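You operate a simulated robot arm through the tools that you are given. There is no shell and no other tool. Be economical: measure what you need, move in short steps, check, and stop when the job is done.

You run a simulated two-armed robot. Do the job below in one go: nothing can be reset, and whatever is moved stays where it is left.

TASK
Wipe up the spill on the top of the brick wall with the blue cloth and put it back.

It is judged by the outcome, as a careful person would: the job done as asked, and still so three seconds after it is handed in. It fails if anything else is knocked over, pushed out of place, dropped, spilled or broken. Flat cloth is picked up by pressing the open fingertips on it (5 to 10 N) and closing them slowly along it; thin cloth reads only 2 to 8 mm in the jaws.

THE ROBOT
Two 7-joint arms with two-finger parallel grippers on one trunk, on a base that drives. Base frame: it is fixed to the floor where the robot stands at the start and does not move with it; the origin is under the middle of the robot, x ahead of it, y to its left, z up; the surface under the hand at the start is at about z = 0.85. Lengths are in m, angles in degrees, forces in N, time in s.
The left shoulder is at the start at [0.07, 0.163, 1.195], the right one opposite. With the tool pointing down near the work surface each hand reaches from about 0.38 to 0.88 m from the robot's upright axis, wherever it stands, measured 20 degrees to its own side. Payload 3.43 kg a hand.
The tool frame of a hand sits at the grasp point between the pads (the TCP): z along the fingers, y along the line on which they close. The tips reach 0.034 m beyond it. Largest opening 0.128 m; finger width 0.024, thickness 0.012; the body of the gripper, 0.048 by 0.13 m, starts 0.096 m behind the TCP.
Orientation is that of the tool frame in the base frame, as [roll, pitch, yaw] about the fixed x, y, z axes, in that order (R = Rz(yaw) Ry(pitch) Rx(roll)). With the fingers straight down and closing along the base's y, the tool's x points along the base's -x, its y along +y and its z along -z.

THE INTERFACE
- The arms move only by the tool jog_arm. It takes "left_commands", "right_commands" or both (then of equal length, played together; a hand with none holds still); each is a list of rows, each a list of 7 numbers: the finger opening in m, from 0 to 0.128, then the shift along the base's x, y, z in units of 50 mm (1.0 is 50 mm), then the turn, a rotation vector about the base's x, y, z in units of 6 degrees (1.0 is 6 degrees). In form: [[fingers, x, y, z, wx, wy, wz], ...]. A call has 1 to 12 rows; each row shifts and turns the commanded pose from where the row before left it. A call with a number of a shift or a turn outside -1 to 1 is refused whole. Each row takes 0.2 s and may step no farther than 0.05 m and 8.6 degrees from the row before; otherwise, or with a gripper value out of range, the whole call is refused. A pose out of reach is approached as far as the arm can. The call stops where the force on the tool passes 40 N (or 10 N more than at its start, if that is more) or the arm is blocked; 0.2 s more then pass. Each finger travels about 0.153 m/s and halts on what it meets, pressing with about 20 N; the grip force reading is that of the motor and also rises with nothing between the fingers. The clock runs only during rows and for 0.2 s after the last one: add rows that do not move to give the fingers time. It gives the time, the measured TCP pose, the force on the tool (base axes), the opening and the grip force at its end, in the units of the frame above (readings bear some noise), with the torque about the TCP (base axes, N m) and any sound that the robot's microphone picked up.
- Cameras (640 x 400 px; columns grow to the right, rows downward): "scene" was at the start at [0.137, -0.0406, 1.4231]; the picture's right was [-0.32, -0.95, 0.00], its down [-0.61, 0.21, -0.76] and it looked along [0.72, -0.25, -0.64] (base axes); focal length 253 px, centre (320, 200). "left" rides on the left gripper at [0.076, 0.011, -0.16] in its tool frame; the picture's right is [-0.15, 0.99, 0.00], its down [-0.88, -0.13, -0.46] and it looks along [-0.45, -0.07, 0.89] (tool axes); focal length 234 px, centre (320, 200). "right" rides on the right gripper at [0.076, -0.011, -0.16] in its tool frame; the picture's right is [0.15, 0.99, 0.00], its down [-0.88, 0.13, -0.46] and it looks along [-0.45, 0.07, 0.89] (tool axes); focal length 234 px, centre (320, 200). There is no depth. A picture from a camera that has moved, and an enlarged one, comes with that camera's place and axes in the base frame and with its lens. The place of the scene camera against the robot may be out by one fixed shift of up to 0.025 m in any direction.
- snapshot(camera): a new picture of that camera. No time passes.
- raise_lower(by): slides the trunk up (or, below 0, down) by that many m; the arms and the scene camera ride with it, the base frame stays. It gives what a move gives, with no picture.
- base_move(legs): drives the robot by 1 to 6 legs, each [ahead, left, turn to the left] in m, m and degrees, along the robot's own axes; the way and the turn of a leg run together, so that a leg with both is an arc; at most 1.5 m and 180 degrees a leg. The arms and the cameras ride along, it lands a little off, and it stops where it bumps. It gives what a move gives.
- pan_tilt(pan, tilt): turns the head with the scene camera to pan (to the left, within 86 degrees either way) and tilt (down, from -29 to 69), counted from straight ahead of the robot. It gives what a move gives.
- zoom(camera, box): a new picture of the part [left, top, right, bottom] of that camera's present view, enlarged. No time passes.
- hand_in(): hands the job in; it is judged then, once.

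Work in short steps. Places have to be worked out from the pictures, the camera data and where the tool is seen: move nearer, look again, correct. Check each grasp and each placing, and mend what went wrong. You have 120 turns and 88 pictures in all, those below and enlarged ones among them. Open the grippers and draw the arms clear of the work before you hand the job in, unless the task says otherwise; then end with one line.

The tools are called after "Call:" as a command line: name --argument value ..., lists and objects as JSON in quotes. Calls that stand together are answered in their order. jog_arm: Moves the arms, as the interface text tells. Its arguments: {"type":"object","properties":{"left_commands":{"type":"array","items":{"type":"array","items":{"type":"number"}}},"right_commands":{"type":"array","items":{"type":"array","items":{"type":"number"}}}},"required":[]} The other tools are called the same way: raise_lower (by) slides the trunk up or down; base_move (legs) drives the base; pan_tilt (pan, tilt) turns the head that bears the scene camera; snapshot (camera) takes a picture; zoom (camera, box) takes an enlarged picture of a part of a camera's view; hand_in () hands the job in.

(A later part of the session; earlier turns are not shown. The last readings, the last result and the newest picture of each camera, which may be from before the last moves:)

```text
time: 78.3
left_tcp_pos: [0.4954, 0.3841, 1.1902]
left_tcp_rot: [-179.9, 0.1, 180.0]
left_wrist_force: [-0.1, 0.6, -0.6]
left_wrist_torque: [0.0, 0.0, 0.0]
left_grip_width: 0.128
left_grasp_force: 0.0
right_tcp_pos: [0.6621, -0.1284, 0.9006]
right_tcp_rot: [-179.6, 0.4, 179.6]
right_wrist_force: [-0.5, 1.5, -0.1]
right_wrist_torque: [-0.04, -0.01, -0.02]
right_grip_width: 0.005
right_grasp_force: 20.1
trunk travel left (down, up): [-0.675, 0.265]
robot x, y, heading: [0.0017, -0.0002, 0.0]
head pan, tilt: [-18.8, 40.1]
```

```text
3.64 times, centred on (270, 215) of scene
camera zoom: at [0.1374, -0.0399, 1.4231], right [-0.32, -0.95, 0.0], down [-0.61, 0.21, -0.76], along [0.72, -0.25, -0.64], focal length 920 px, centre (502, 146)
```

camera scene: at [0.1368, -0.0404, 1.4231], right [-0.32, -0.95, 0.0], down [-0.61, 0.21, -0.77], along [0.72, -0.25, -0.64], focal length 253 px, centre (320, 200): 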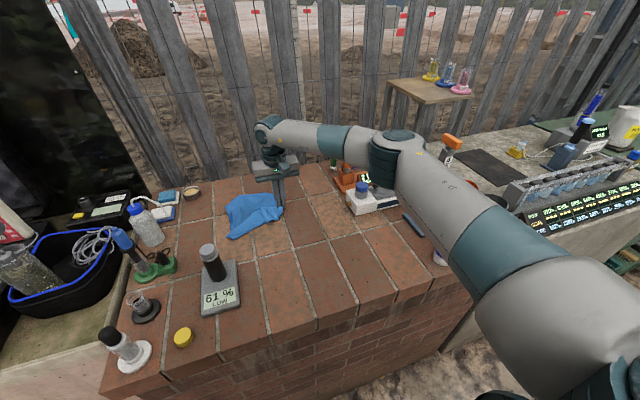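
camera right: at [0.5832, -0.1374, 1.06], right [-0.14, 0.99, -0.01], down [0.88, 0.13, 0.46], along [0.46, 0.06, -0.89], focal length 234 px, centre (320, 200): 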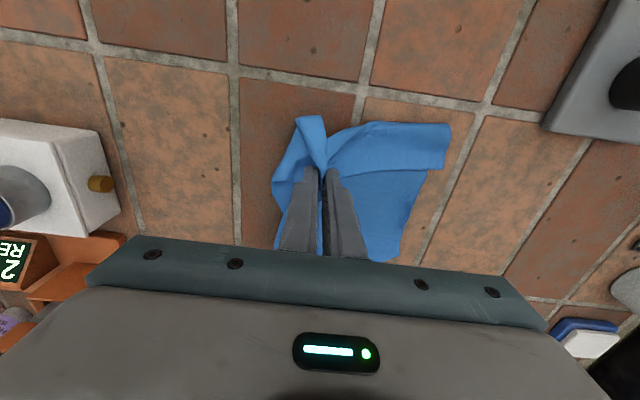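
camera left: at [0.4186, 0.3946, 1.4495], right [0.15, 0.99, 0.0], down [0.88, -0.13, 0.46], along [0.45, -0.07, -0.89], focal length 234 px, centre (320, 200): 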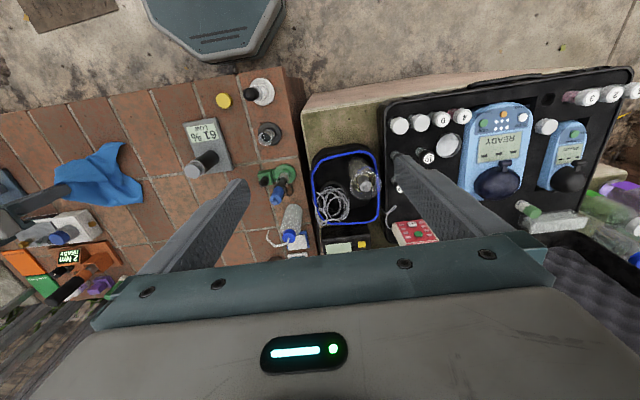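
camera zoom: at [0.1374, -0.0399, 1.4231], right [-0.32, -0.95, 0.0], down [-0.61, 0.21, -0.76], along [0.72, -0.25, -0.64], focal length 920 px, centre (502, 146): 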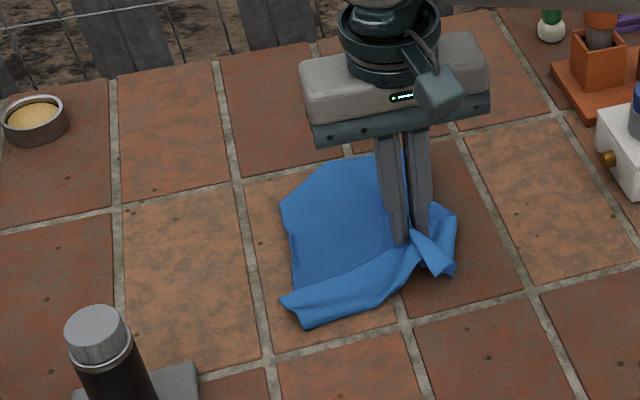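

The whole cloth slid along instead of unfolding. I lift it to see how it hangs from this new grip, then lay it again diagonally back onto its place.

Call:
jog_arm --right_commands '[[0.0, 0.1, 0.1, 0.8, 0, 0, 0], [0.0, 0.2, 0.2, 0.8, 0, 0, 0], [0.0, 0.2, 0.2, 0.9, 0, 0, 0], [0.0, 0.2, 0.2, 0.9, 0, 0, 0], [0.0, 0.2, 0.2, 0.9, 0, 0, 0], [0.0, 0.2, 0.2, 0.5, 0, 0, 0], [0.0, 0, 0, 0, 0, 0, 0]]'

Call:
snapshot --camera "right"

Call:
snapshot --camera "scene"

```text
time: 79.9
left_tcp_pos: [0.4948, 0.3816, 1.1884]
left_tcp_rot: [179.9, 0.0, 180.0]
left_wrist_force: [-0.9, 0.5, 0.2]
left_wrist_torque: [-0.02, 0.01, -0.05]
left_grip_width: 0.1279
left_grasp_force: 0.0
right_tcp_pos: [0.7158, -0.0738, 1.1424]
right_tcp_rot: [-179.6, 0.4, 179.5]
right_wrist_force: [1.2, -0.1, -0.9]
right_wrist_torque: [0.0, 0.0, -0.04]
right_grip_width: 0.005
right_grasp_force: 20.1
trunk travel left (down, up): [-0.675, 0.265]
robot x, y, heading: [-0.0029, 0.0011, 0.0]
head pan, tilt: [-18.8, 40.1]
```

```text
33 pictures are left
camera right: at [0.6389, -0.0845, 1.3003], right [-0.14, 0.99, -0.01], down [0.88, 0.13, 0.46], along [0.46, 0.06, -0.89], focal length 234 px, centre (320, 200)
```

right: 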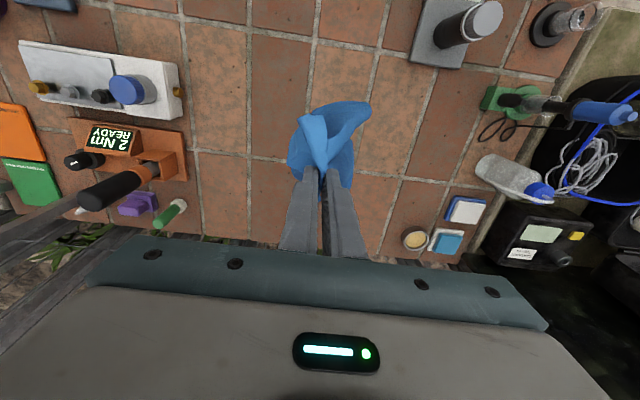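

```text
32 pictures are left
camera scene: at [0.1372, -0.0418, 1.4231], right [-0.32, -0.95, 0.0], down [-0.61, 0.21, -0.76], along [0.72, -0.25, -0.64], focal length 253 px, centre (320, 200)
```

scene: 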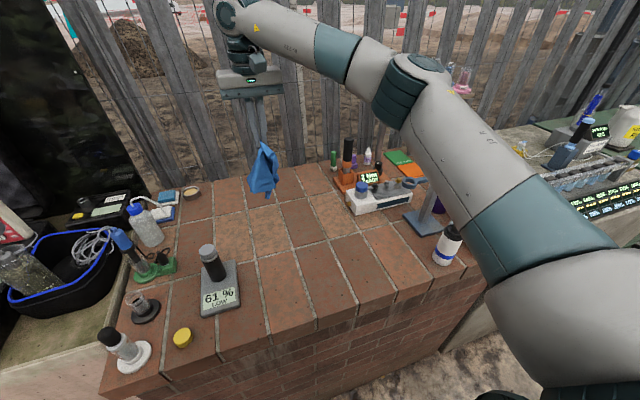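

The grip is now near the middle, so the cloth hangs short. I set it down on its place, release, and then take it by a true corner so that it unfurls.

Call:
jog_arm --right_commands '[[0.0, 0.3, 0.4, -0.5, 0, 0, 0], [0.0, 0.3, 0.4, -0.8, 0, 0, 0], [0.0, 0.3, 0.3, -0.8, 0, 0, 0], [0.0, 0.3, 0.1, -0.8, 0, 0, 0], [0.0, 0, 0, -0.8, 0, 0, 0], [0.0, 0, 0, -0.8, 0, 0, 0], [0.0, 0, 0, -0.4, 0, 0, 0], [0.02, 0, 0, 0, 0, 0, 0], [0.05, 0, 0, 0, 0, 0, 0], [0.06, 0, 0, 0.4, 0, 0, 0], [0.06, 0, 0, 0.9, 0, 0, 0], [0.06, 0, 0, 0.9, 0, 0, 0]]'

Call:
jog_arm --right_commands '[[0.06, -0.4, -0.3, 0.8, 0, 0, 0], [0.06, -0.4, -0.3, 0.8, 0, 0, 0], [0.06, 0, 0, 0, 0, 0, 0]]'

Call:
zoom --camera "right" --box '[220, 60, 480, 240]'

Call:
zoom --camera "scene" --box '[190, 160, 350, 270]'

```text
time: 82.5
left_tcp_pos: [0.4948, 0.3839, 1.1897]
left_tcp_rot: [-179.9, 0.0, 180.0]
left_wrist_force: [0.0, -1.3, 0.0]
left_wrist_torque: [0.0, -0.01, -0.01]
left_grip_width: 0.128
left_grasp_force: 0.0
right_tcp_pos: [0.7771, -0.011, 1.0107]
right_tcp_rot: [-179.6, 0.5, 179.6]
right_wrist_force: [0.7, 0.5, 0.0]
right_wrist_torque: [-0.01, -0.03, -0.01]
right_grip_width: 0.0601
right_grasp_force: 0.1
trunk travel left (down, up): [-0.675, 0.265]
robot x, y, heading: [-0.0004, 0.0027, -0.5]
head pan, tilt: [-18.8, 40.1]
```

```text
time: 83.3
left_tcp_pos: [0.4947, 0.3836, 1.1885]
left_tcp_rot: [-179.9, -0.2, 180.0]
left_wrist_force: [-0.2, 0.8, 0.1]
left_wrist_torque: [0.04, 0.02, -0.01]
left_grip_width: 0.1278
left_grasp_force: 0.1
right_tcp_pos: [0.7359, -0.0423, 1.0888]
right_tcp_rot: [-179.6, 0.3, 179.6]
right_wrist_force: [-0.2, 0.6, -0.4]
right_wrist_torque: [-0.02, 0.01, 0.0]
right_grip_width: 0.06
right_grasp_force: 0.0
trunk travel left (down, up): [-0.675, 0.265]
robot x, y, heading: [-0.0023, 0.0003, -0.1]
head pan, tilt: [-18.8, 40.1]
```

```text
2.22 times, centred on (350, 150) of right
camera zoom: at [0.6597, -0.0514, 1.2484], right [-0.14, 0.99, -0.01], down [0.88, 0.13, 0.46], along [0.46, 0.06, -0.89], focal length 520 px, centre (253, 311)
```

zoom: 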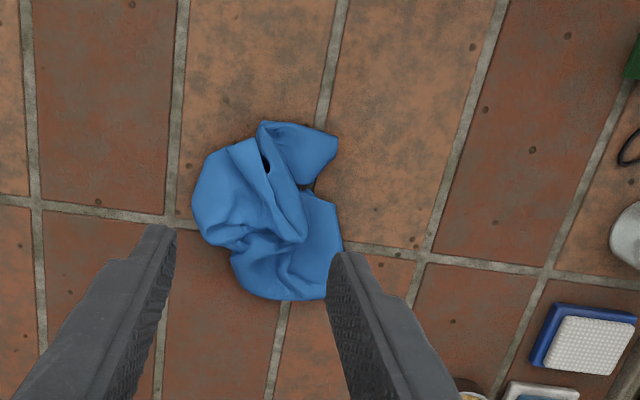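

```text
3.64 times, centred on (270, 215) of scene
camera zoom: at [0.1384, -0.0401, 1.4229], right [-0.32, -0.95, 0.0], down [-0.61, 0.21, -0.76], along [0.72, -0.25, -0.64], focal length 920 px, centre (502, 146)
```

zoom: 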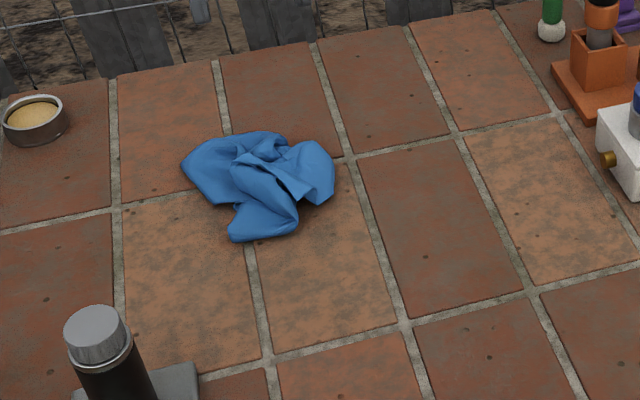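

It is bunched but in place. I take the near-left lobe (a cloth corner) at about (0.722, −0.01) by closing around it at brick level.

Call:
jog_arm --right_commands '[[0.07, -0.28, 0.64, -0.5, 0, 0, 0], [0.07, 0, 0, -0.9, 0, 0, 0], [0.07, 0, 0, -0.9, 0, 0, 0], [0.07, 0, 0, -0.9, 0, 0, 0], [0.07, 0, 0, -0.7, 0, 0, 0], [0.07, 0, 0, 0, 0, 0, 0]]'

Call:
snapshot --camera "right"

```text
time: 84.7
left_tcp_pos: [0.494, 0.3826, 1.1905]
left_tcp_rot: [-180.0, 0.0, 180.0]
left_wrist_force: [0.4, -0.2, 0.5]
left_wrist_torque: [0.03, -0.01, 0.02]
left_grip_width: 0.1278
left_grasp_force: 0.1
right_tcp_pos: [0.7192, -0.01, 0.8917]
right_tcp_rot: [-179.6, 0.5, 179.6]
right_wrist_force: [-0.9, -1.0, 0.6]
right_wrist_torque: [-0.02, 0.0, -0.02]
right_grip_width: 0.0699
right_grasp_force: 0.0
trunk travel left (down, up): [-0.675, 0.265]
robot x, y, heading: [0.0008, -0.0027, -0.2]
head pan, tilt: [-18.8, 40.1]
```

```text
29 pictures are left
camera right: at [0.6427, -0.0187, 1.0504], right [-0.14, 0.99, -0.01], down [0.88, 0.13, 0.46], along [0.46, 0.06, -0.89], focal length 234 px, centre (320, 200)
```

right: 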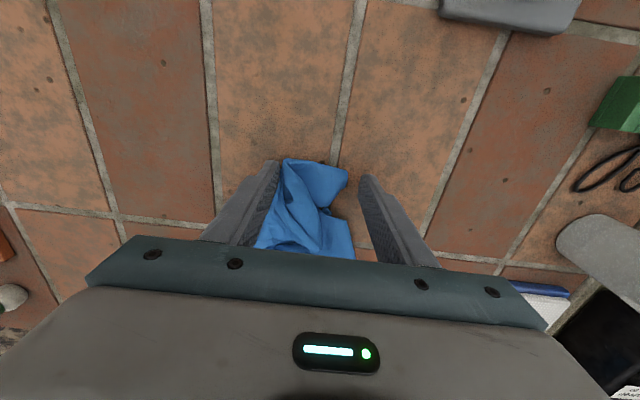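

The jaws straddle just the lobe's end. I close slowly and lift to let the cloth hang free.

Call:
jog_arm --right_commands '[[0.055, 0, 0, -0.08, 0, 0, 0], [0.04, 0, 0, 0, 0, 0, 0], [0.028, 0, 0, 0, 0, 0, 0], [0.018, 0, 0, 0, 0, 0, 0], [0.008, 0, 0, 0, 0, 0, 0], [0.0, 0, 0, 0, 0, 0, 0], [0.0, 0, 0, 0.3, 0, 0, 0], [0.0, 0, 0, 0.8, 0, 0, 0], [0.0, 0, 0, 0.9, 0, 0, 0], [0.0, 0, 0, 0.9, 0, 0, 0], [0.0, 0, 0, 0.9, 0, 0, 0], [0.0, 0, 0, 0.9, 0, 0, 0]]'

Call:
jog_arm --right_commands '[[0.0, 0, 0, 0.9, 0, 0, 0], [0.0, 0, 0, 0.3, 0, 0, 0], [0.0, 0, 0, 0, 0, 0, 0]]'

Call:
snapshot --camera "scene"

Call:
snapshot --camera "right"

```text
time: 87.3
left_tcp_pos: [0.4933, 0.3835, 1.1902]
left_tcp_rot: [-179.9, -0.1, 179.9]
left_wrist_force: [-0.6, -1.0, 0.6]
left_wrist_torque: [0.0, -0.05, 0.01]
left_grip_width: 0.1281
left_grasp_force: 0.0
right_tcp_pos: [0.7211, -0.0078, 1.1249]
right_tcp_rot: [-179.6, 0.5, 179.6]
right_wrist_force: [-0.7, 0.2, 0.6]
right_wrist_torque: [0.0, -0.03, 0.03]
right_grip_width: 0.0065
right_grasp_force: 19.9
trunk travel left (down, up): [-0.675, 0.265]
robot x, y, heading: [0.0011, -0.0015, 0.1]
head pan, tilt: [-18.8, 40.1]
```

```text
time: 88.1
left_tcp_pos: [0.4954, 0.3817, 1.1881]
left_tcp_rot: [-180.0, 0.1, 179.9]
left_wrist_force: [0.3, -0.4, -0.5]
left_wrist_torque: [0.04, 0.02, 0.0]
left_grip_width: 0.1278
left_grasp_force: 0.0
right_tcp_pos: [0.723, -0.0091, 1.184]
right_tcp_rot: [-179.6, 0.4, 179.6]
right_wrist_force: [0.5, 0.7, 0.3]
right_wrist_torque: [-0.02, 0.0, 0.01]
right_grip_width: 0.0063
right_grasp_force: 20.2
trunk travel left (down, up): [-0.675, 0.265]
robot x, y, heading: [-0.0011, 0.0016, 0.0]
head pan, tilt: [-18.8, 40.1]
```

```text
28 pictures are left
camera scene: at [0.1377, -0.0414, 1.423], right [-0.32, -0.95, 0.0], down [-0.61, 0.21, -0.76], along [0.72, -0.25, -0.64], focal length 253 px, centre (320, 200)
```

scene: 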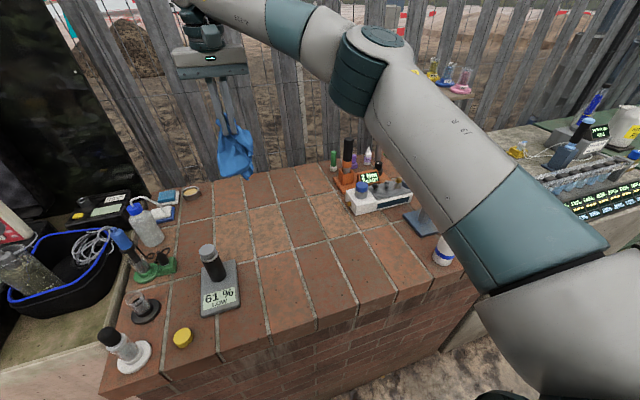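

```text
27 pictures are left
camera right: at [0.6464, -0.0179, 1.3425], right [-0.14, 0.99, -0.01], down [0.88, 0.13, 0.46], along [0.46, 0.06, -0.89], focal length 234 px, centre (320, 200)
```

right: 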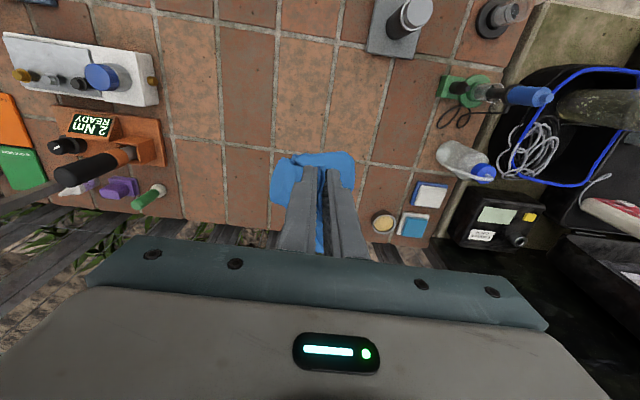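

I zoom to see how it hangs.

Call:
zoom --camera "scene" --box '[190, 80, 290, 200]'

```text
3.33 times, centred on (240, 140) of scene
camera zoom: at [0.1377, -0.0414, 1.423], right [-0.32, -0.95, 0.0], down [-0.61, 0.21, -0.76], along [0.72, -0.25, -0.64], focal length 844 px, centre (587, 400)
```

zoom: 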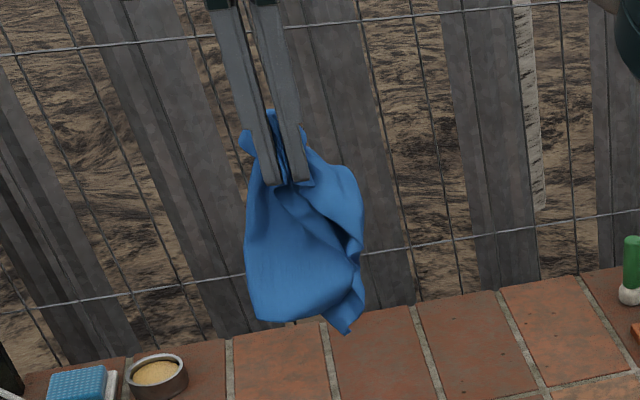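

It hangs as a broad sheet spanning y, from a grip near one edge. I lay it with a motion toward me (−x) starting from the far side of its place.

Call:
jog_arm --right_commands '[[0.0, 0.6, -0.1, -0.7, 0, 0, 0], [0.0, 0.6, -0.1, -0.7, 0, 0, 0], [0.0, 0.5, -0.1, -0.7, 0, 0, 0], [0.0, 0.4, 0, -0.7, 0, 0, 0], [0.0, 0, 0, -0.6, 0, 0, 0], [0.0, 0, 0, -0.3, 0, 0, 0], [0.0, 0, 0, 0, 0, 0, 0]]'

Call:
snapshot --camera "right"

```text
time: 89.7
left_tcp_pos: [0.495, 0.3833, 1.1894]
left_tcp_rot: [-180.0, 0.0, -180.0]
left_wrist_force: [-0.1, 0.1, 0.2]
left_wrist_torque: [0.0, 0.01, 0.02]
left_grip_width: 0.1282
left_grasp_force: 0.2
right_tcp_pos: [0.8051, -0.027, 1.0059]
right_tcp_rot: [-179.5, 0.3, 179.6]
right_wrist_force: [-0.8, -0.6, 0.6]
right_wrist_torque: [-0.01, -0.05, -0.01]
right_grip_width: 0.0064
right_grasp_force: 20.8
right hand out of reach, approached as far as the arm can: row 3, 4, 6
trunk travel left (down, up): [-0.675, 0.265]
robot x, y, heading: [-0.0018, 0.0007, -0.2]
head pan, tilt: [-18.8, 40.1]
```

```text
25 pictures are left
camera right: at [0.7286, -0.0372, 1.1648], right [-0.14, 0.99, -0.01], down [0.88, 0.13, 0.46], along [0.46, 0.06, -0.89], focal length 234 px, centre (320, 200)
```

right: 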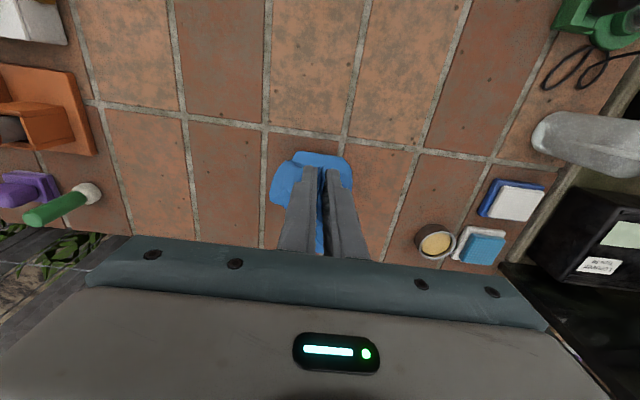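

Now touch down and draw toward me while lowering.

Call:
jog_arm --right_commands '[[0.0, 0, 0, -0.3, 0, 0, 0], [0.0, -0.5, 0, -0.2, 0, 0, 0], [0.0, -0.6, 0, -0.3, 0, 0, 0], [0.0, -0.6, 0, -0.5, 0, 0, 0], [0.0, -0.5, 0, -0.5, 0, 0, 0], [0.0, -0.3, 0, -0.4, 0, 0, 0], [0.0, 0, 0, 0, 0, 0, 0], [0.02, 0, 0, 0, 0, 0, 0], [0.05, 0, 0, 0, 0, 0, 0], [0.05, 0, 0, 0.4, 0, 0, 0], [0.05, 0, 0, 0.9, 0, 0, 0], [0.05, 0, 0, 0.9, 0, 0, 0]]'

Call:
jog_arm --right_commands '[[0.06, -0.4, -0.3, 0.8, 0, 0, 0], [0.06, -0.4, -0.3, 0.8, 0, 0, 0], [0.06, 0, 0, 0, 0, 0, 0]]'

Call:
zoom --camera "right" --box '[220, 60, 480, 240]'

Call:
zoom --camera "scene" --box '[190, 160, 350, 270]'

```text
time: 92.3
left_tcp_pos: [0.4931, 0.3851, 1.1897]
left_tcp_rot: [-179.8, 0.1, -180.0]
left_wrist_force: [0.0, 0.5, -0.2]
left_wrist_torque: [-0.03, -0.02, -0.04]
left_grip_width: 0.128
left_grasp_force: 0.1
right_tcp_pos: [0.7945, -0.0215, 1.0799]
right_tcp_rot: [-179.4, 0.3, 179.6]
right_wrist_force: [-0.4, 1.5, 0.7]
right_wrist_torque: [0.01, -0.03, -0.02]
right_grip_width: 0.0501
right_grasp_force: 0.1
right hand out of reach, approached as far as the arm can: row 2, 3, 4, 5, 6, 12
trunk travel left (down, up): [-0.675, 0.265]
robot x, y, heading: [0.0003, -0.003, 0.1]
head pan, tilt: [-18.8, 40.1]
```

```text
time: 93.1
left_tcp_pos: [0.4966, 0.3838, 1.1881]
left_tcp_rot: [-180.0, -0.1, 180.0]
left_wrist_force: [0.1, 0.0, -0.6]
left_wrist_torque: [0.02, 0.05, -0.01]
left_grip_width: 0.1279
left_grasp_force: 0.0
right_tcp_pos: [0.7839, -0.0469, 1.164]
right_tcp_rot: [-179.6, 0.3, 179.6]
right_wrist_force: [-0.6, 0.0, -0.4]
right_wrist_torque: [-0.03, 0.02, 0.03]
right_grip_width: 0.0598
right_grasp_force: 0.1
right hand out of reach, approached as far as the arm can: row 1, 2
trunk travel left (down, up): [-0.675, 0.265]
robot x, y, heading: [-0.0003, -0.0002, 0.0]
head pan, tilt: [-18.8, 40.1]
```

```text
2.22 times, centred on (350, 150) of right
camera zoom: at [0.7073, -0.0565, 1.3227], right [-0.14, 0.99, -0.01], down [0.88, 0.13, 0.46], along [0.45, 0.06, -0.89], focal length 520 px, centre (253, 311)
```

zoom: 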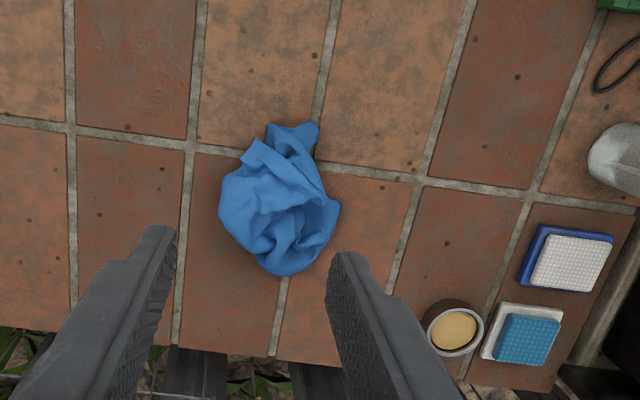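

```text
3.64 times, centred on (270, 215) of scene
camera zoom: at [0.1383, -0.0409, 1.4229], right [-0.32, -0.95, 0.0], down [-0.61, 0.21, -0.76], along [0.72, -0.25, -0.64], focal length 920 px, centre (502, 146)
```

zoom: 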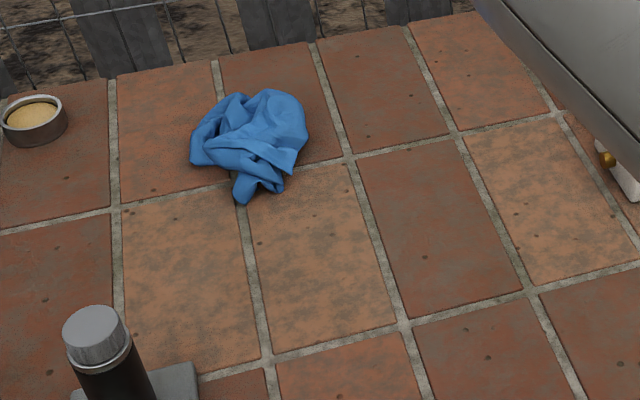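

The arm hit a reach limit and did not follow, so the cloth dropped in a bunch at about (0.83, −0.02). I first see whether the arm recovers with a small retreat.

Call:
jog_arm --right_commands '[[0.06, -0.2, -0.2, 0, 0, 0, 0], [0.06, -0.2, -0.2, 0, 0, 0, 0], [0.06, 0, 0, 0, 0, 0, 0]]'

Call:
snapshot --camera "scene"

```text
time: 93.9
left_tcp_pos: [0.4953, 0.3836, 1.1883]
left_tcp_rot: [179.9, 0.0, -179.9]
left_wrist_force: [-0.5, 0.3, 0.0]
left_wrist_torque: [0.03, 0.01, 0.0]
left_grip_width: 0.1279
left_grasp_force: 0.1
right_tcp_pos: [0.7834, -0.054, 1.1682]
right_tcp_rot: [-179.6, 0.3, 179.6]
right_wrist_force: [-0.3, -0.4, 0.6]
right_wrist_torque: [0.0, -0.02, -0.01]
right_grip_width: 0.06
right_grasp_force: 0.0
right hand out of reach, approached as far as the arm can: row 1, 2
trunk travel left (down, up): [-0.675, 0.265]
robot x, y, heading: [0.0028, -0.0035, -0.2]
head pan, tilt: [-18.8, 40.1]
```

```text
22 pictures are left
camera scene: at [0.1367, -0.0409, 1.4231], right [-0.32, -0.95, 0.0], down [-0.61, 0.21, -0.77], along [0.72, -0.25, -0.64], focal length 253 px, centre (320, 200)
```

scene: 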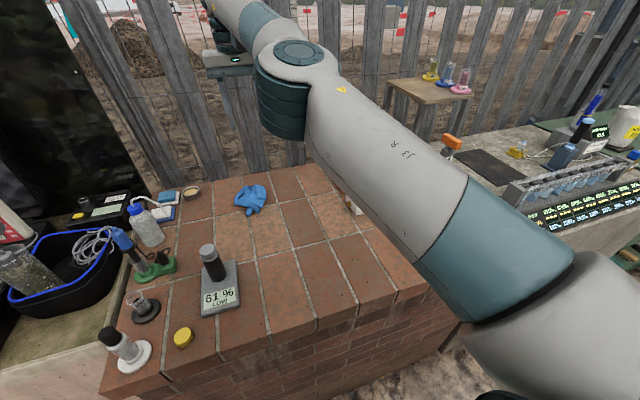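

The right arm is nearly straight. I move it sideways to −y with some −x to fold the elbow.

Call:
jog_arm --right_commands '[[0.06, -0.3, -0.8, 0, 0, 0, 0], [0.06, -0.4, -0.8, 0, 0, 0, 0], [0.06, -0.5, -0.4, 0, 0, 0, 0], [0.06, 0, 0, 0, 0, 0, 0]]'

```text
time: 94.9
left_tcp_pos: [0.4956, 0.3815, 1.1891]
left_tcp_rot: [-179.9, 0.0, 180.0]
left_wrist_force: [0.0, -0.1, 0.3]
left_wrist_torque: [0.01, 0.0, -0.01]
left_grip_width: 0.1282
left_grasp_force: 0.0
right_tcp_pos: [0.7907, -0.0898, 1.1755]
right_tcp_rot: [-179.6, 0.3, 179.6]
right_wrist_force: [-0.8, 0.0, 0.6]
right_wrist_torque: [0.01, -0.03, -0.02]
right_grip_width: 0.0601
right_grasp_force: 0.1
right hand out of reach, approached as far as the arm can: row 1, 2, 3
trunk travel left (down, up): [-0.675, 0.265]
robot x, y, heading: [-0.0014, 0.0015, -0.2]
head pan, tilt: [-18.8, 40.1]
```

It slides along its reach sphere without folding. I try a firm retreat in −x and slightly upward.

Call:
jog_arm --right_commands '[[0.06, -0.9, 0, 0.3, 0, 0, 0], [0.06, -0.9, 0, 0.3, 0, 0, 0], [0.06, -0.9, 0, 0.2, 0, 0, 0], [0.06, 0, 0, 0, 0, 0, 0]]'

```text
time: 95.9
left_tcp_pos: [0.4942, 0.3825, 1.1888]
left_tcp_rot: [-180.0, 0.0, -180.0]
left_wrist_force: [-0.1, 0.3, 0.5]
left_wrist_torque: [0.01, 0.02, -0.02]
left_grip_width: 0.1282
left_grasp_force: 0.1
right_tcp_pos: [0.7813, -0.093, 1.203]
right_tcp_rot: [-179.6, 0.3, 179.6]
right_wrist_force: [-1.1, -0.2, 0.3]
right_wrist_torque: [0.02, 0.0, -0.01]
right_grip_width: 0.06
right_grasp_force: 0.0
right hand out of reach, approached as far as the arm can: row 1, 2, 3
trunk travel left (down, up): [-0.675, 0.265]
robot x, y, heading: [-0.0007, -0.0008, -0.0]
head pan, tilt: [-18.8, 40.1]
```

Still limited; I try a small tilt of the tool (fingers forward), which should unload the wrist and let the elbow fold.

Call:
jog_arm --right_commands '[[0.06, 0, 0, 0, 0, -1, 0], [0.06, 0, 0, 0, 0, -1, 0], [0.06, -0.3, 0, 0, 0, -1, 0], [0.06, -0.8, -0.2, 0, 0, 0, 0], [0.06, -0.8, -0.2, 0, 0, 0, 0], [0.06, 0, 0, 0, 0, 0, 0]]'

Call:
snapshot --camera "scene"

```text
time: 97.3
left_tcp_pos: [0.4952, 0.3833, 1.189]
left_tcp_rot: [-180.0, 0.0, -180.0]
left_wrist_force: [0.1, -1.3, -0.1]
left_wrist_torque: [0.02, 0.0, 0.02]
left_grip_width: 0.1281
left_grasp_force: 0.0
right_tcp_pos: [0.7232, -0.1255, 1.2148]
right_tcp_rot: [-179.8, 15.2, 179.5]
right_wrist_force: [0.2, -0.2, 1.1]
right_wrist_torque: [0.02, 0.01, 0.01]
right_grip_width: 0.0602
right_grasp_force: 0.0
right hand out of reach, approached as far as the arm can: row 1, 2, 3
trunk travel left (down, up): [-0.675, 0.265]
robot x, y, heading: [0.0019, 0.0011, 0.1]
head pan, tilt: [-18.8, 40.1]
```

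```text
21 pictures are left
camera scene: at [0.1379, -0.0417, 1.423], right [-0.32, -0.95, 0.0], down [-0.61, 0.21, -0.76], along [0.72, -0.25, -0.64], focal length 253 px, centre (320, 200)
```

scene: 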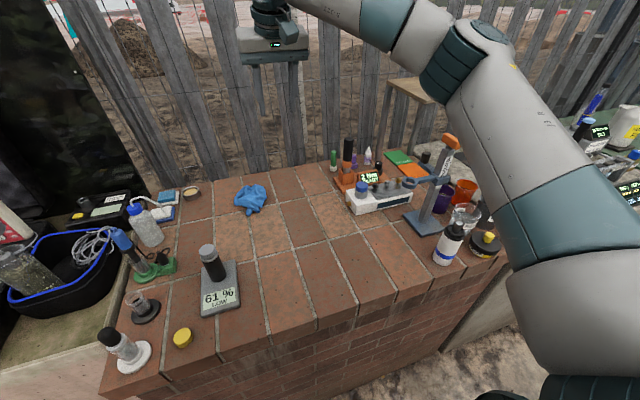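

The arm is free again and nothing was disturbed. The cloth has a pointed corner at about (0.762, 0.004) on its near side. I level the tool and go above that corner.

Call:
jog_arm --right_commands '[[0.05, 0, 0.2, -0.6, 0, 1, 0], [0.05, 0, 0.2, -0.6, 0, 1, 0], [0.05, 0.1, 0.5, -0.6, 0, 0.53, 0], [0.05, 0.2, 0.6, -0.6, 0, 0, 0], [0.05, 0.3, 0.5, -0.6, 0, 0, 0], [0.05, 0.25, 0.5, -0.6, 0, 0, 0], [0.05, 0, 0, -0.8, 0, 0, 0], [0.05, 0, 0, -0.8, 0, 0, 0], [0.05, 0, 0, 0, 0, 0, 0]]'

Call:
snapshot --camera "right"

```text
time: 99.3
left_tcp_pos: [0.4947, 0.3838, 1.1894]
left_tcp_rot: [-179.9, 0.0, -180.0]
left_wrist_force: [-0.1, 0.1, -0.7]
left_wrist_torque: [0.01, 0.01, 0.01]
left_grip_width: 0.1278
left_grasp_force: 0.0
right_tcp_pos: [0.7658, 0.0025, 0.9578]
right_tcp_rot: [-179.5, 0.1, 179.6]
right_wrist_force: [0.2, -0.5, -0.5]
right_wrist_torque: [-0.03, 0.01, -0.01]
right_grip_width: 0.0499
right_grasp_force: 0.0
trunk travel left (down, up): [-0.675, 0.265]
robot x, y, heading: [0.0016, 0.0008, 0.1]
head pan, tilt: [-18.8, 40.1]
```

```text
20 pictures are left
camera right: at [0.6886, -0.0084, 1.1171], right [-0.14, 0.99, -0.01], down [0.88, 0.13, 0.46], along [0.45, 0.06, -0.89], focal length 234 px, centre (320, 200)
```

right: 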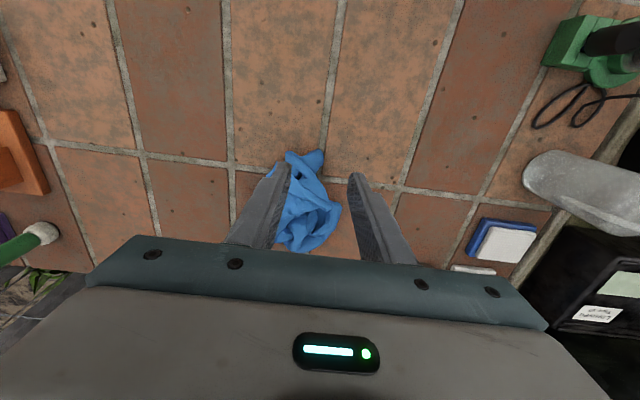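

The tail's end spans y −0.03 to 0 at x ≈ 0.765. I shift 15 mm to −y, go down and close slowly on it, then lift.

Call:
jog_arm --right_commands '[[0.05, 0, -0.32, -0.6, 0, 0, 0], [0.05, 0, 0, -0.5, 0, 0, 0], [0.05, 0, 0, -0.32, 0, 0, 0], [0.04, 0, 0, 0, 0, 0, 0], [0.032, 0, 0, 0, 0, 0, 0], [0.024, 0, 0, 0, 0, 0, 0], [0.016, 0, 0, 0, 0, 0, 0], [0.008, 0, 0, 0, 0, 0, 0], [0.0, 0, 0, 0, 0, 0, 0], [0.0, 0, 0, 0, 0, 0, 0]]'

Call:
jog_arm --right_commands '[[0.0, -0.1, 0, 0.5, 0, 0, 0], [0.0, -0.2, 0, 0.9, 0, 0, 0], [0.0, -0.2, 0, 0.9, 0, 0, 0], [0.0, -0.2, 0, 0.9, 0, 0, 0], [0.0, -0.2, 0, 0.9, 0, 0, 0], [0.0, 0, 0, 0.7, 0, 0, 0], [0.0, 0, 0, 0, 0, 0, 0]]'

Call:
snapshot --camera "scene"

```text
time: 101.5
left_tcp_pos: [0.4956, 0.3844, 1.19]
left_tcp_rot: [180.0, 0.1, 180.0]
left_wrist_force: [0.0, 0.1, 0.6]
left_wrist_torque: [0.01, 0.03, -0.01]
left_grip_width: 0.128
left_grasp_force: 0.0
right_tcp_pos: [0.7649, -0.0151, 0.8865]
right_tcp_rot: [-179.6, 0.1, 179.6]
right_wrist_force: [-0.6, 0.4, 0.2]
right_wrist_torque: [0.0, -0.01, -0.02]
right_grip_width: 0.0054
right_grasp_force: 19.9
trunk travel left (down, up): [-0.675, 0.265]
robot x, y, heading: [-0.0006, 0.0001, 0.1]
head pan, tilt: [-18.8, 40.1]
```

```text
time: 103.1
left_tcp_pos: [0.4945, 0.3833, 1.1888]
left_tcp_rot: [179.9, 0.0, 180.0]
left_wrist_force: [0.7, -0.4, -0.9]
left_wrist_torque: [0.03, 0.02, 0.0]
left_grip_width: 0.128
left_grasp_force: 0.0
right_tcp_pos: [0.7201, -0.0161, 1.1238]
right_tcp_rot: [-179.7, 0.2, 179.7]
right_wrist_force: [0.8, -0.2, -0.4]
right_wrist_torque: [0.01, 0.03, -0.01]
right_grip_width: 0.0056
right_grasp_force: 20.2
trunk travel left (down, up): [-0.675, 0.265]
robot x, y, heading: [0.0006, -0.0027, -0.0]
head pan, tilt: [-18.8, 40.1]
```

```text
19 pictures are left
camera scene: at [0.1375, -0.0413, 1.423], right [-0.32, -0.95, 0.0], down [-0.61, 0.21, -0.76], along [0.72, -0.25, -0.64], focal length 253 px, centre (320, 200)
```

scene: 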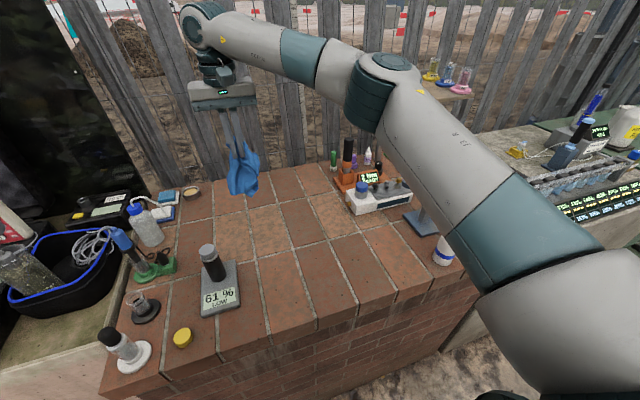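

The grip again caught a middle part. I lay it with a −y sweep so that the loose hem lies flat at the left, where I can then grip it properly.

Call:
jog_arm --right_commands '[[0.0, 0.2, 0.7, -0.5, 0, 0, 0], [0.0, 0.3, 0.7, -0.6, 0, 0, 0], [0.0, 0.2, 0.3, -0.8, 0, 0, 0], [0.0, 0, 0, -0.7, 0, 0, 0], [0.0, 0, -0.6, -0.2, 0, 0, 0], [0.0, 0, -0.7, -0.3, 0, 0, 0], [0.0, 0, -0.7, -0.5, 0, 0, 0], [0.0, 0, -0.6, -0.6, 0, 0, 0], [0.0, 0, -0.4, -0.4, 0, 0, 0], [0.0, 0, -0.3, 0, 0, 0, 0], [0.0, 0, 0, 0, 0, 0, 0]]'

Call:
jog_arm --right_commands '[[0.02, 0, 0, 0, 0, 0, 0], [0.05, 0, 0, 0, 0, 0, 0], [0.05, 0, 0, 0.4, 0, 0, 0], [0.05, 0, 0, 0.9, 0, 0, 0], [0.05, 0, 0, 0.9, 0, 0, 0], [0.05, -0.3, 0, 0.9, 0, 0, 0], [0.05, -0.3, 0, 0.9, 0, 0, 0]]'

Call:
zoom --camera "right" --box '[220, 60, 480, 240]'

```text
time: 105.5
left_tcp_pos: [0.4962, 0.3834, 1.1894]
left_tcp_rot: [-180.0, 0.1, 180.0]
left_wrist_force: [0.2, 0.3, 0.1]
left_wrist_torque: [0.01, 0.03, 0.0]
left_grip_width: 0.1278
left_grasp_force: 0.1
right_tcp_pos: [0.7527, -0.0942, 0.8933]
right_tcp_rot: [-179.6, 0.1, 179.5]
right_wrist_force: [-0.1, 0.2, 0.7]
right_wrist_torque: [0.01, 0.02, -0.01]
right_grip_width: 0.0054
right_grasp_force: 20.1
trunk travel left (down, up): [-0.675, 0.265]
robot x, y, heading: [-0.0026, -0.0012, -0.1]
head pan, tilt: [-18.8, 40.1]
```

```text
time: 107.1
left_tcp_pos: [0.4946, 0.3835, 1.1898]
left_tcp_rot: [180.0, 0.1, 179.9]
left_wrist_force: [-0.1, 0.5, 0.3]
left_wrist_torque: [-0.01, -0.03, 0.01]
left_grip_width: 0.1282
left_grasp_force: 0.0
right_tcp_pos: [0.7236, -0.0965, 1.0948]
right_tcp_rot: [-179.4, 0.2, 179.7]
right_wrist_force: [-0.5, 0.8, 0.3]
right_wrist_torque: [-0.05, -0.04, -0.01]
right_grip_width: 0.0499
right_grasp_force: 0.1
trunk travel left (down, up): [-0.675, 0.265]
robot x, y, heading: [-0.0016, -0.0025, -0.1]
head pan, tilt: [-18.8, 40.1]
```

```text
2.22 times, centred on (350, 150) of right
camera zoom: at [0.6475, -0.1051, 1.2537], right [-0.14, 0.99, -0.01], down [0.88, 0.13, 0.46], along [0.45, 0.06, -0.89], focal length 520 px, centre (253, 311)
```

zoom: 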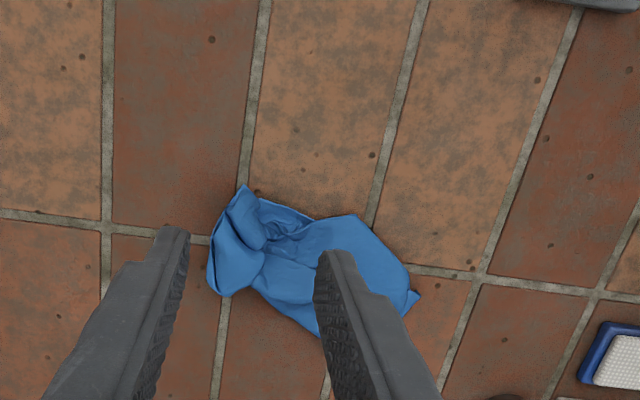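

The true loose corner is the spike at about (0.815, 0.055), at the reach limit. I re-grip where I released and drag the cloth about 12 cm closer, where I can work on it properly.

Call:
jog_arm --right_commands '[[0.05, 0.3, 0, -0.9, 0, 0, 0], [0.05, 0.28, 0, -0.9, 0, 0, 0], [0.05, 0, 0, -0.9, 0, 0, 0], [0.05, 0, 0, -0.9, 0, 0, 0], [0.05, 0, 0, -0.5, 0, 0, 0], [0.04, 0, 0, 0, 0, 0, 0], [0.03, 0, 0, 0, 0, 0, 0], [0.02, 0, 0, 0, 0, 0, 0], [0.01, 0, 0, 0, 0, 0, 0], [0.0, 0, 0, 0, 0, 0, 0], [0.0, 0, 0, 0, 0, 0, 0]]'

Call:
jog_arm --right_commands '[[0.0, -0.5, -0.3, 0.1, 0, 0, 0], [0.0, -0.6, -0.3, 0, 0, 0, 0], [0.0, -0.6, -0.2, 0, 0, 0, 0], [0.0, -0.6, -0.2, 0, 0, 0, 0], [0.0, -0.4, -0.2, 0, 0, 0, 0], [0.0, 0, 0, 0, 0, 0, 0]]'

Call:
snapshot --camera "right"

```text
time: 109.5
left_tcp_pos: [0.4946, 0.3824, 1.19]
left_tcp_rot: [180.0, 0.0, 179.9]
left_wrist_force: [-0.3, -0.1, -0.9]
left_wrist_torque: [-0.01, -0.03, 0.02]
left_grip_width: 0.1277
left_grasp_force: 0.1
right_tcp_pos: [0.7534, -0.0954, 0.8872]
right_tcp_rot: [-179.6, 0.1, 179.6]
right_wrist_force: [0.7, -0.9, 1.0]
right_wrist_torque: [0.01, -0.02, -0.02]
right_grip_width: 0.0046
right_grasp_force: 19.5
trunk travel left (down, up): [-0.675, 0.265]
robot x, y, heading: [0.0018, 0.0003, 0.1]
head pan, tilt: [-18.8, 40.1]
```

```text
time: 110.9
left_tcp_pos: [0.496, 0.382, 1.1895]
left_tcp_rot: [-179.9, 0.0, 180.0]
left_wrist_force: [-0.3, 0.3, -0.6]
left_wrist_torque: [-0.01, 0.01, 0.02]
left_grip_width: 0.128
left_grasp_force: 0.1
right_tcp_pos: [0.619, -0.155, 0.8941]
right_tcp_rot: [-179.5, 0.1, 179.6]
right_wrist_force: [-0.3, -0.4, -0.3]
right_wrist_torque: [-0.04, 0.05, -0.01]
right_grip_width: 0.0044
right_grasp_force: 20.4
trunk travel left (down, up): [-0.675, 0.265]
robot x, y, heading: [0.0005, 0.0013, 0.0]
head pan, tilt: [-18.8, 40.1]
```

```text
17 pictures are left
camera right: at [0.5427, -0.1647, 1.0542], right [-0.14, 0.99, -0.01], down [0.88, 0.13, 0.46], along [0.45, 0.06, -0.89], focal length 234 px, centre (320, 200)
```

right: 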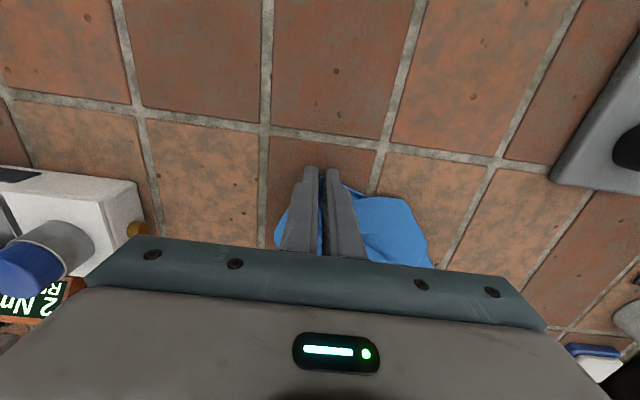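

The cloth followed. I release, rise, and look at the whole of it.

Call:
jog_arm --right_commands '[[0.02, 0, 0, 0, 0, 0, 0], [0.05, 0, 0, 0, 0, 0, 0], [0.05, 0, 0, 0.4, 0, 0, 0], [0.05, 0, 0, 0.9, 0, 0, 0], [0.05, 0, 0, 0.9, 0, 0, 0], [0.05, 0, 0.6, 0.7, 0, 0, 0], [0.05, 0, 0.6, 0.7, 0, 0, 0]]'

Call:
zoom --camera "right" --box '[220, 60, 480, 240]'

```text
time: 112.5
left_tcp_pos: [0.4955, 0.3843, 1.1889]
left_tcp_rot: [-179.9, 0.0, 179.9]
left_wrist_force: [-0.1, 0.3, 0.2]
left_wrist_torque: [-0.04, -0.05, 0.01]
left_grip_width: 0.1282
left_grasp_force: 0.0
right_tcp_pos: [0.6198, -0.093, 1.0753]
right_tcp_rot: [-179.6, 0.1, 179.6]
right_wrist_force: [0.1, 0.0, 0.7]
right_wrist_torque: [-0.01, -0.01, 0.02]
right_grip_width: 0.0499
right_grasp_force: 0.0
trunk travel left (down, up): [-0.675, 0.265]
robot x, y, heading: [-0.003, -0.0026, -0.3]
head pan, tilt: [-18.8, 40.1]
```

```text
2.22 times, centred on (350, 150) of right
camera zoom: at [0.5432, -0.1021, 1.235], right [-0.14, 0.99, -0.01], down [0.88, 0.13, 0.46], along [0.45, 0.06, -0.89], focal length 520 px, centre (253, 311)
```

zoom: 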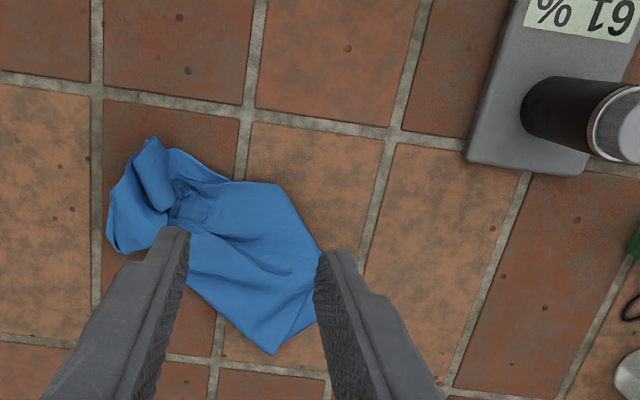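

The far tip at about (0.777, −0.054) looks like a true corner. I press the open tips on it at (0.757, −0.064) and pinch.

Call:
jog_arm --right_commands '[[0.045, 0.7, 0.15, -0.3, 0, 0, 0], [0.045, 0.7, 0.15, -0.3, 0, 0, 0], [0.045, 0.7, 0.15, -0.3, 0, 0, 0], [0.045, 0.66, 0.1, -0.3, 0, 0, 0], [0.045, 0, 0, -0.8, 0, 0, 0], [0.045, 0, 0, -0.8, 0, 0, 0], [0.045, 0, 0, -0.5, 0, 0, 0], [0.045, 0, 0, 0, 0, 0, 0]]'

Call:
snapshot --camera "right"

```text
time: 114.3
left_tcp_pos: [0.4949, 0.3826, 1.1894]
left_tcp_rot: [179.9, 0.0, -180.0]
left_wrist_force: [0.6, 0.5, 0.3]
left_wrist_torque: [0.05, -0.05, -0.03]
left_grip_width: 0.128
left_grasp_force: 0.1
right_tcp_pos: [0.7573, -0.0652, 0.9091]
right_tcp_rot: [-179.7, 0.3, 179.6]
right_wrist_force: [0.0, -0.3, -0.6]
right_wrist_torque: [0.01, 0.01, -0.03]
right_grip_width: 0.0452
right_grasp_force: 0.1
trunk travel left (down, up): [-0.675, 0.265]
robot x, y, heading: [-0.001, -0.0004, 0.1]
head pan, tilt: [-18.8, 40.1]
```

```text
15 pictures are left
camera right: at [0.6806, -0.0761, 1.0688], right [-0.14, 0.99, -0.01], down [0.88, 0.13, 0.46], along [0.45, 0.06, -0.89], focal length 234 px, centre (320, 200)
```

right: 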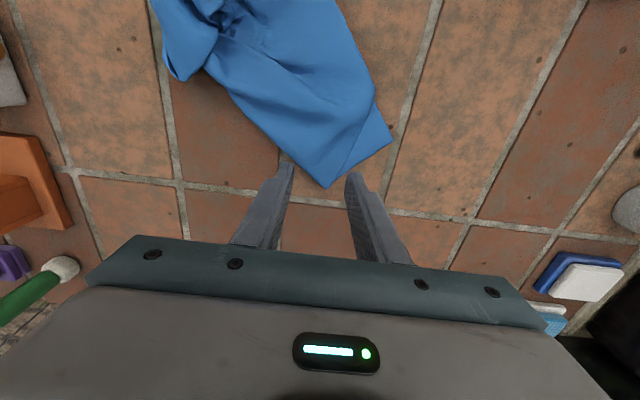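

A clearly single-layer right-angled corner shows at about (0.72, −0.006). I move there with a narrow opening and press.

Call:
jog_arm --right_commands '[[0.03, -0.38, 0.5, 0.2, 0, 0, 0], [0.03, -0.38, 0.62, 0, 0, 0, 0], [0.03, 0, 0, -0.3, 0, 0, 0], [0.03, 0, 0, -0.25, 0, 0, 0], [0.03, 0, 0, -0.1, 0, 0, 0], [0.03, 0, 0, -0.04, 0, 0, 0], [0.03, 0, 0, 0, 0, 0, 0]]'

Call:
snapshot --camera "right"

```text
time: 115.9
left_tcp_pos: [0.494, 0.3829, 1.1902]
left_tcp_rot: [-180.0, 0.0, 180.0]
left_wrist_force: [-0.5, -0.2, -0.7]
left_wrist_torque: [-0.03, -0.02, 0.02]
left_grip_width: 0.1282
left_grasp_force: 0.1
right_tcp_pos: [0.7188, -0.0103, 0.8847]
right_tcp_rot: [-179.6, 0.2, 179.6]
right_wrist_force: [0.5, -0.1, 9.2]
right_wrist_torque: [-0.22, 0.05, -0.02]
right_grip_width: 0.0303
right_grasp_force: 0.2
trunk travel left (down, up): [-0.675, 0.265]
robot x, y, heading: [-0.0005, 0.0018, -0.2]
head pan, tilt: [-18.8, 40.1]
```

```text
14 pictures are left
camera right: at [0.6416, -0.0202, 1.0446], right [-0.14, 0.99, -0.01], down [0.88, 0.13, 0.46], along [0.45, 0.06, -0.89], focal length 234 px, centre (320, 200)
```

right: 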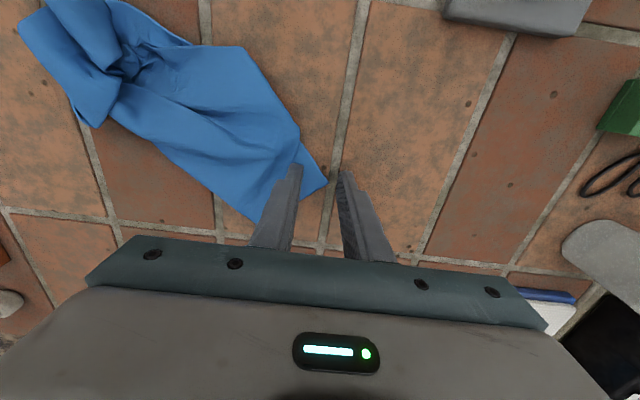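

Pressed at 9 N with the corner between the tips. I close slowly and lift.

Call:
jog_arm --right_commands '[[0.026, 0, 0, 0, 0, 0, 0], [0.022, 0, 0, 0, 0, 0, 0], [0.018, 0, 0, 0, 0, 0, 0], [0.014, 0, 0, 0, 0, 0, 0], [0.01, 0, 0, 0, 0, 0, 0], [0.006, 0, 0, 0, 0, 0, 0], [0.002, 0, 0, 0, 0, 0, 0], [0.0, 0, 0, 0, 0, 0, 0], [0.0, 0, 0, 0, 0, 0, 0]]'

Call:
jog_arm --right_commands '[[0.0, 0, 0, 0.4, 0, 0, 0], [0.0, 0, -0.1, 0.9, 0, 0, 0], [0.0, 0, -0.2, 0.9, 0, 0, 0], [0.0, 0, -0.2, 0.9, 0, 0, 0], [0.0, 0, -0.2, 0.9, 0, 0, 0], [0.0, 0, -0.2, 0.9, 0, 0, 0], [0.0, 0, -0.2, 0.9, 0, 0, 0], [0.0, 0, 0, 0, 0, 0, 0]]'

Call:
snapshot --camera "scene"

```text
time: 117.9
left_tcp_pos: [0.4937, 0.3826, 1.1895]
left_tcp_rot: [-179.9, 0.1, -179.9]
left_wrist_force: [0.0, 1.1, -1.1]
left_wrist_torque: [0.01, -0.01, -0.02]
left_grip_width: 0.1281
left_grasp_force: 0.2
right_tcp_pos: [0.718, -0.0114, 0.8856]
right_tcp_rot: [-179.5, 0.1, 179.6]
right_wrist_force: [2.7, -2.0, 15.7]
right_wrist_torque: [-0.26, 0.07, 0.04]
right_grip_width: 0.002
right_grasp_force: 19.8
trunk travel left (down, up): [-0.675, 0.265]
robot x, y, heading: [-0.0005, 0.0046, -0.4]
head pan, tilt: [-18.8, 40.1]
```

```text
time: 119.7
left_tcp_pos: [0.4957, 0.3832, 1.1888]
left_tcp_rot: [180.0, -0.1, 179.9]
left_wrist_force: [0.4, -0.9, -0.7]
left_wrist_torque: [-0.03, -0.03, 0.0]
left_grip_width: 0.1278
left_grasp_force: 0.1
right_tcp_pos: [0.7209, -0.0678, 1.1763]
right_tcp_rot: [-179.6, 0.1, 179.6]
right_wrist_force: [-0.3, 0.7, -0.2]
right_wrist_torque: [0.02, 0.04, -0.01]
right_grip_width: 0.0019
right_grasp_force: 20.2
trunk travel left (down, up): [-0.675, 0.265]
robot x, y, heading: [-0.0014, 0.0003, -0.1]
head pan, tilt: [-18.8, 40.1]
```

```text
13 pictures are left
camera scene: at [0.1377, -0.0411, 1.423], right [-0.32, -0.95, 0.0], down [-0.61, 0.21, -0.76], along [0.72, -0.25, -0.64], focal length 253 px, centre (320, 200)
```

scene: 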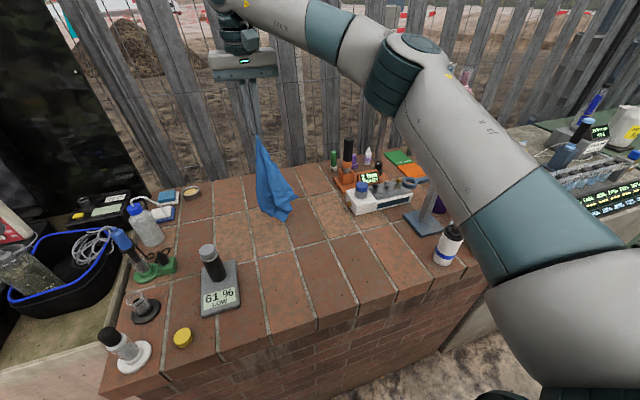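

Now it hangs from a true corner, fully unfurled (about 0.3 m long). I raise the trunk for reach and carry it over the left end of its place to lay it out toward −y.

Call:
raise_lower --by 0.1

Call:
jog_arm --right_commands '[[0.0, 0.05, 0.7, 0, 0, 0, 0], [0.0, 0.05, 0.75, -0.2, 0, 0, 0], [0.0, 0.05, 0.75, -0.3, 0, 0, 0], [0.0, 0.0, 0.75, -0.4, 0, 0, 0], [0.0, 0.0, 0.65, -0.4, 0, 0, 0], [0.0, 0, 0, 0, 0, 0, 0], [0.0, 0, 0, 0, 0, 0, 0], [0.0, 0, 0, 0, 0, 0, 0]]'

Call:
snapshot --camera "scene"

```text
time: 121.0
left_tcp_pos: [0.4958, 0.3834, 1.29]
left_tcp_rot: [179.9, 0.0, 179.9]
left_wrist_force: [-0.2, 0.1, -0.2]
left_wrist_torque: [-0.03, -0.02, -0.02]
left_grip_width: 0.128
left_grasp_force: 0.1
right_tcp_pos: [0.7204, -0.0683, 1.2759]
right_tcp_rot: [-179.7, 0.0, 179.6]
right_wrist_force: [0.1, 0.3, -0.5]
right_wrist_torque: [-0.07, 0.01, -0.01]
right_grip_width: 0.0019
right_grasp_force: 20.1
trunk travel left (down, up): [-0.775, 0.165]
robot x, y, heading: [-0.0012, -0.0021, -0.1]
head pan, tilt: [-18.8, 40.1]
```

```text
time: 122.8
left_tcp_pos: [0.4949, 0.384, 1.2884]
left_tcp_rot: [-179.9, 0.1, -180.0]
left_wrist_force: [0.3, -0.9, 0.5]
left_wrist_torque: [0.0, 0.01, -0.02]
left_grip_width: 0.1278
left_grasp_force: 0.0
right_tcp_pos: [0.7262, 0.1119, 1.2115]
right_tcp_rot: [-179.5, 0.1, 179.6]
right_wrist_force: [0.7, -0.4, 0.8]
right_wrist_torque: [0.0, -0.01, 0.01]
right_grip_width: 0.0017
right_grasp_force: 20.1
trunk travel left (down, up): [-0.775, 0.165]
robot x, y, heading: [0.0008, 0.0009, 0.0]
head pan, tilt: [-18.8, 40.1]
```

```text
12 pictures are left
camera scene: at [0.137, -0.0399, 1.5231], right [-0.32, -0.95, 0.0], down [-0.61, 0.21, -0.77], along [0.72, -0.25, -0.64], focal length 253 px, centre (320, 200)
```

scene: 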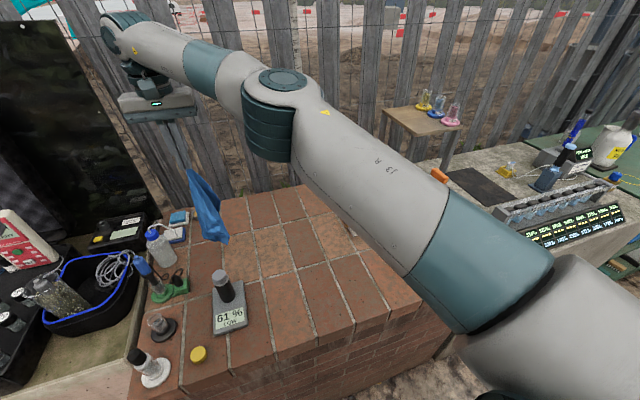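

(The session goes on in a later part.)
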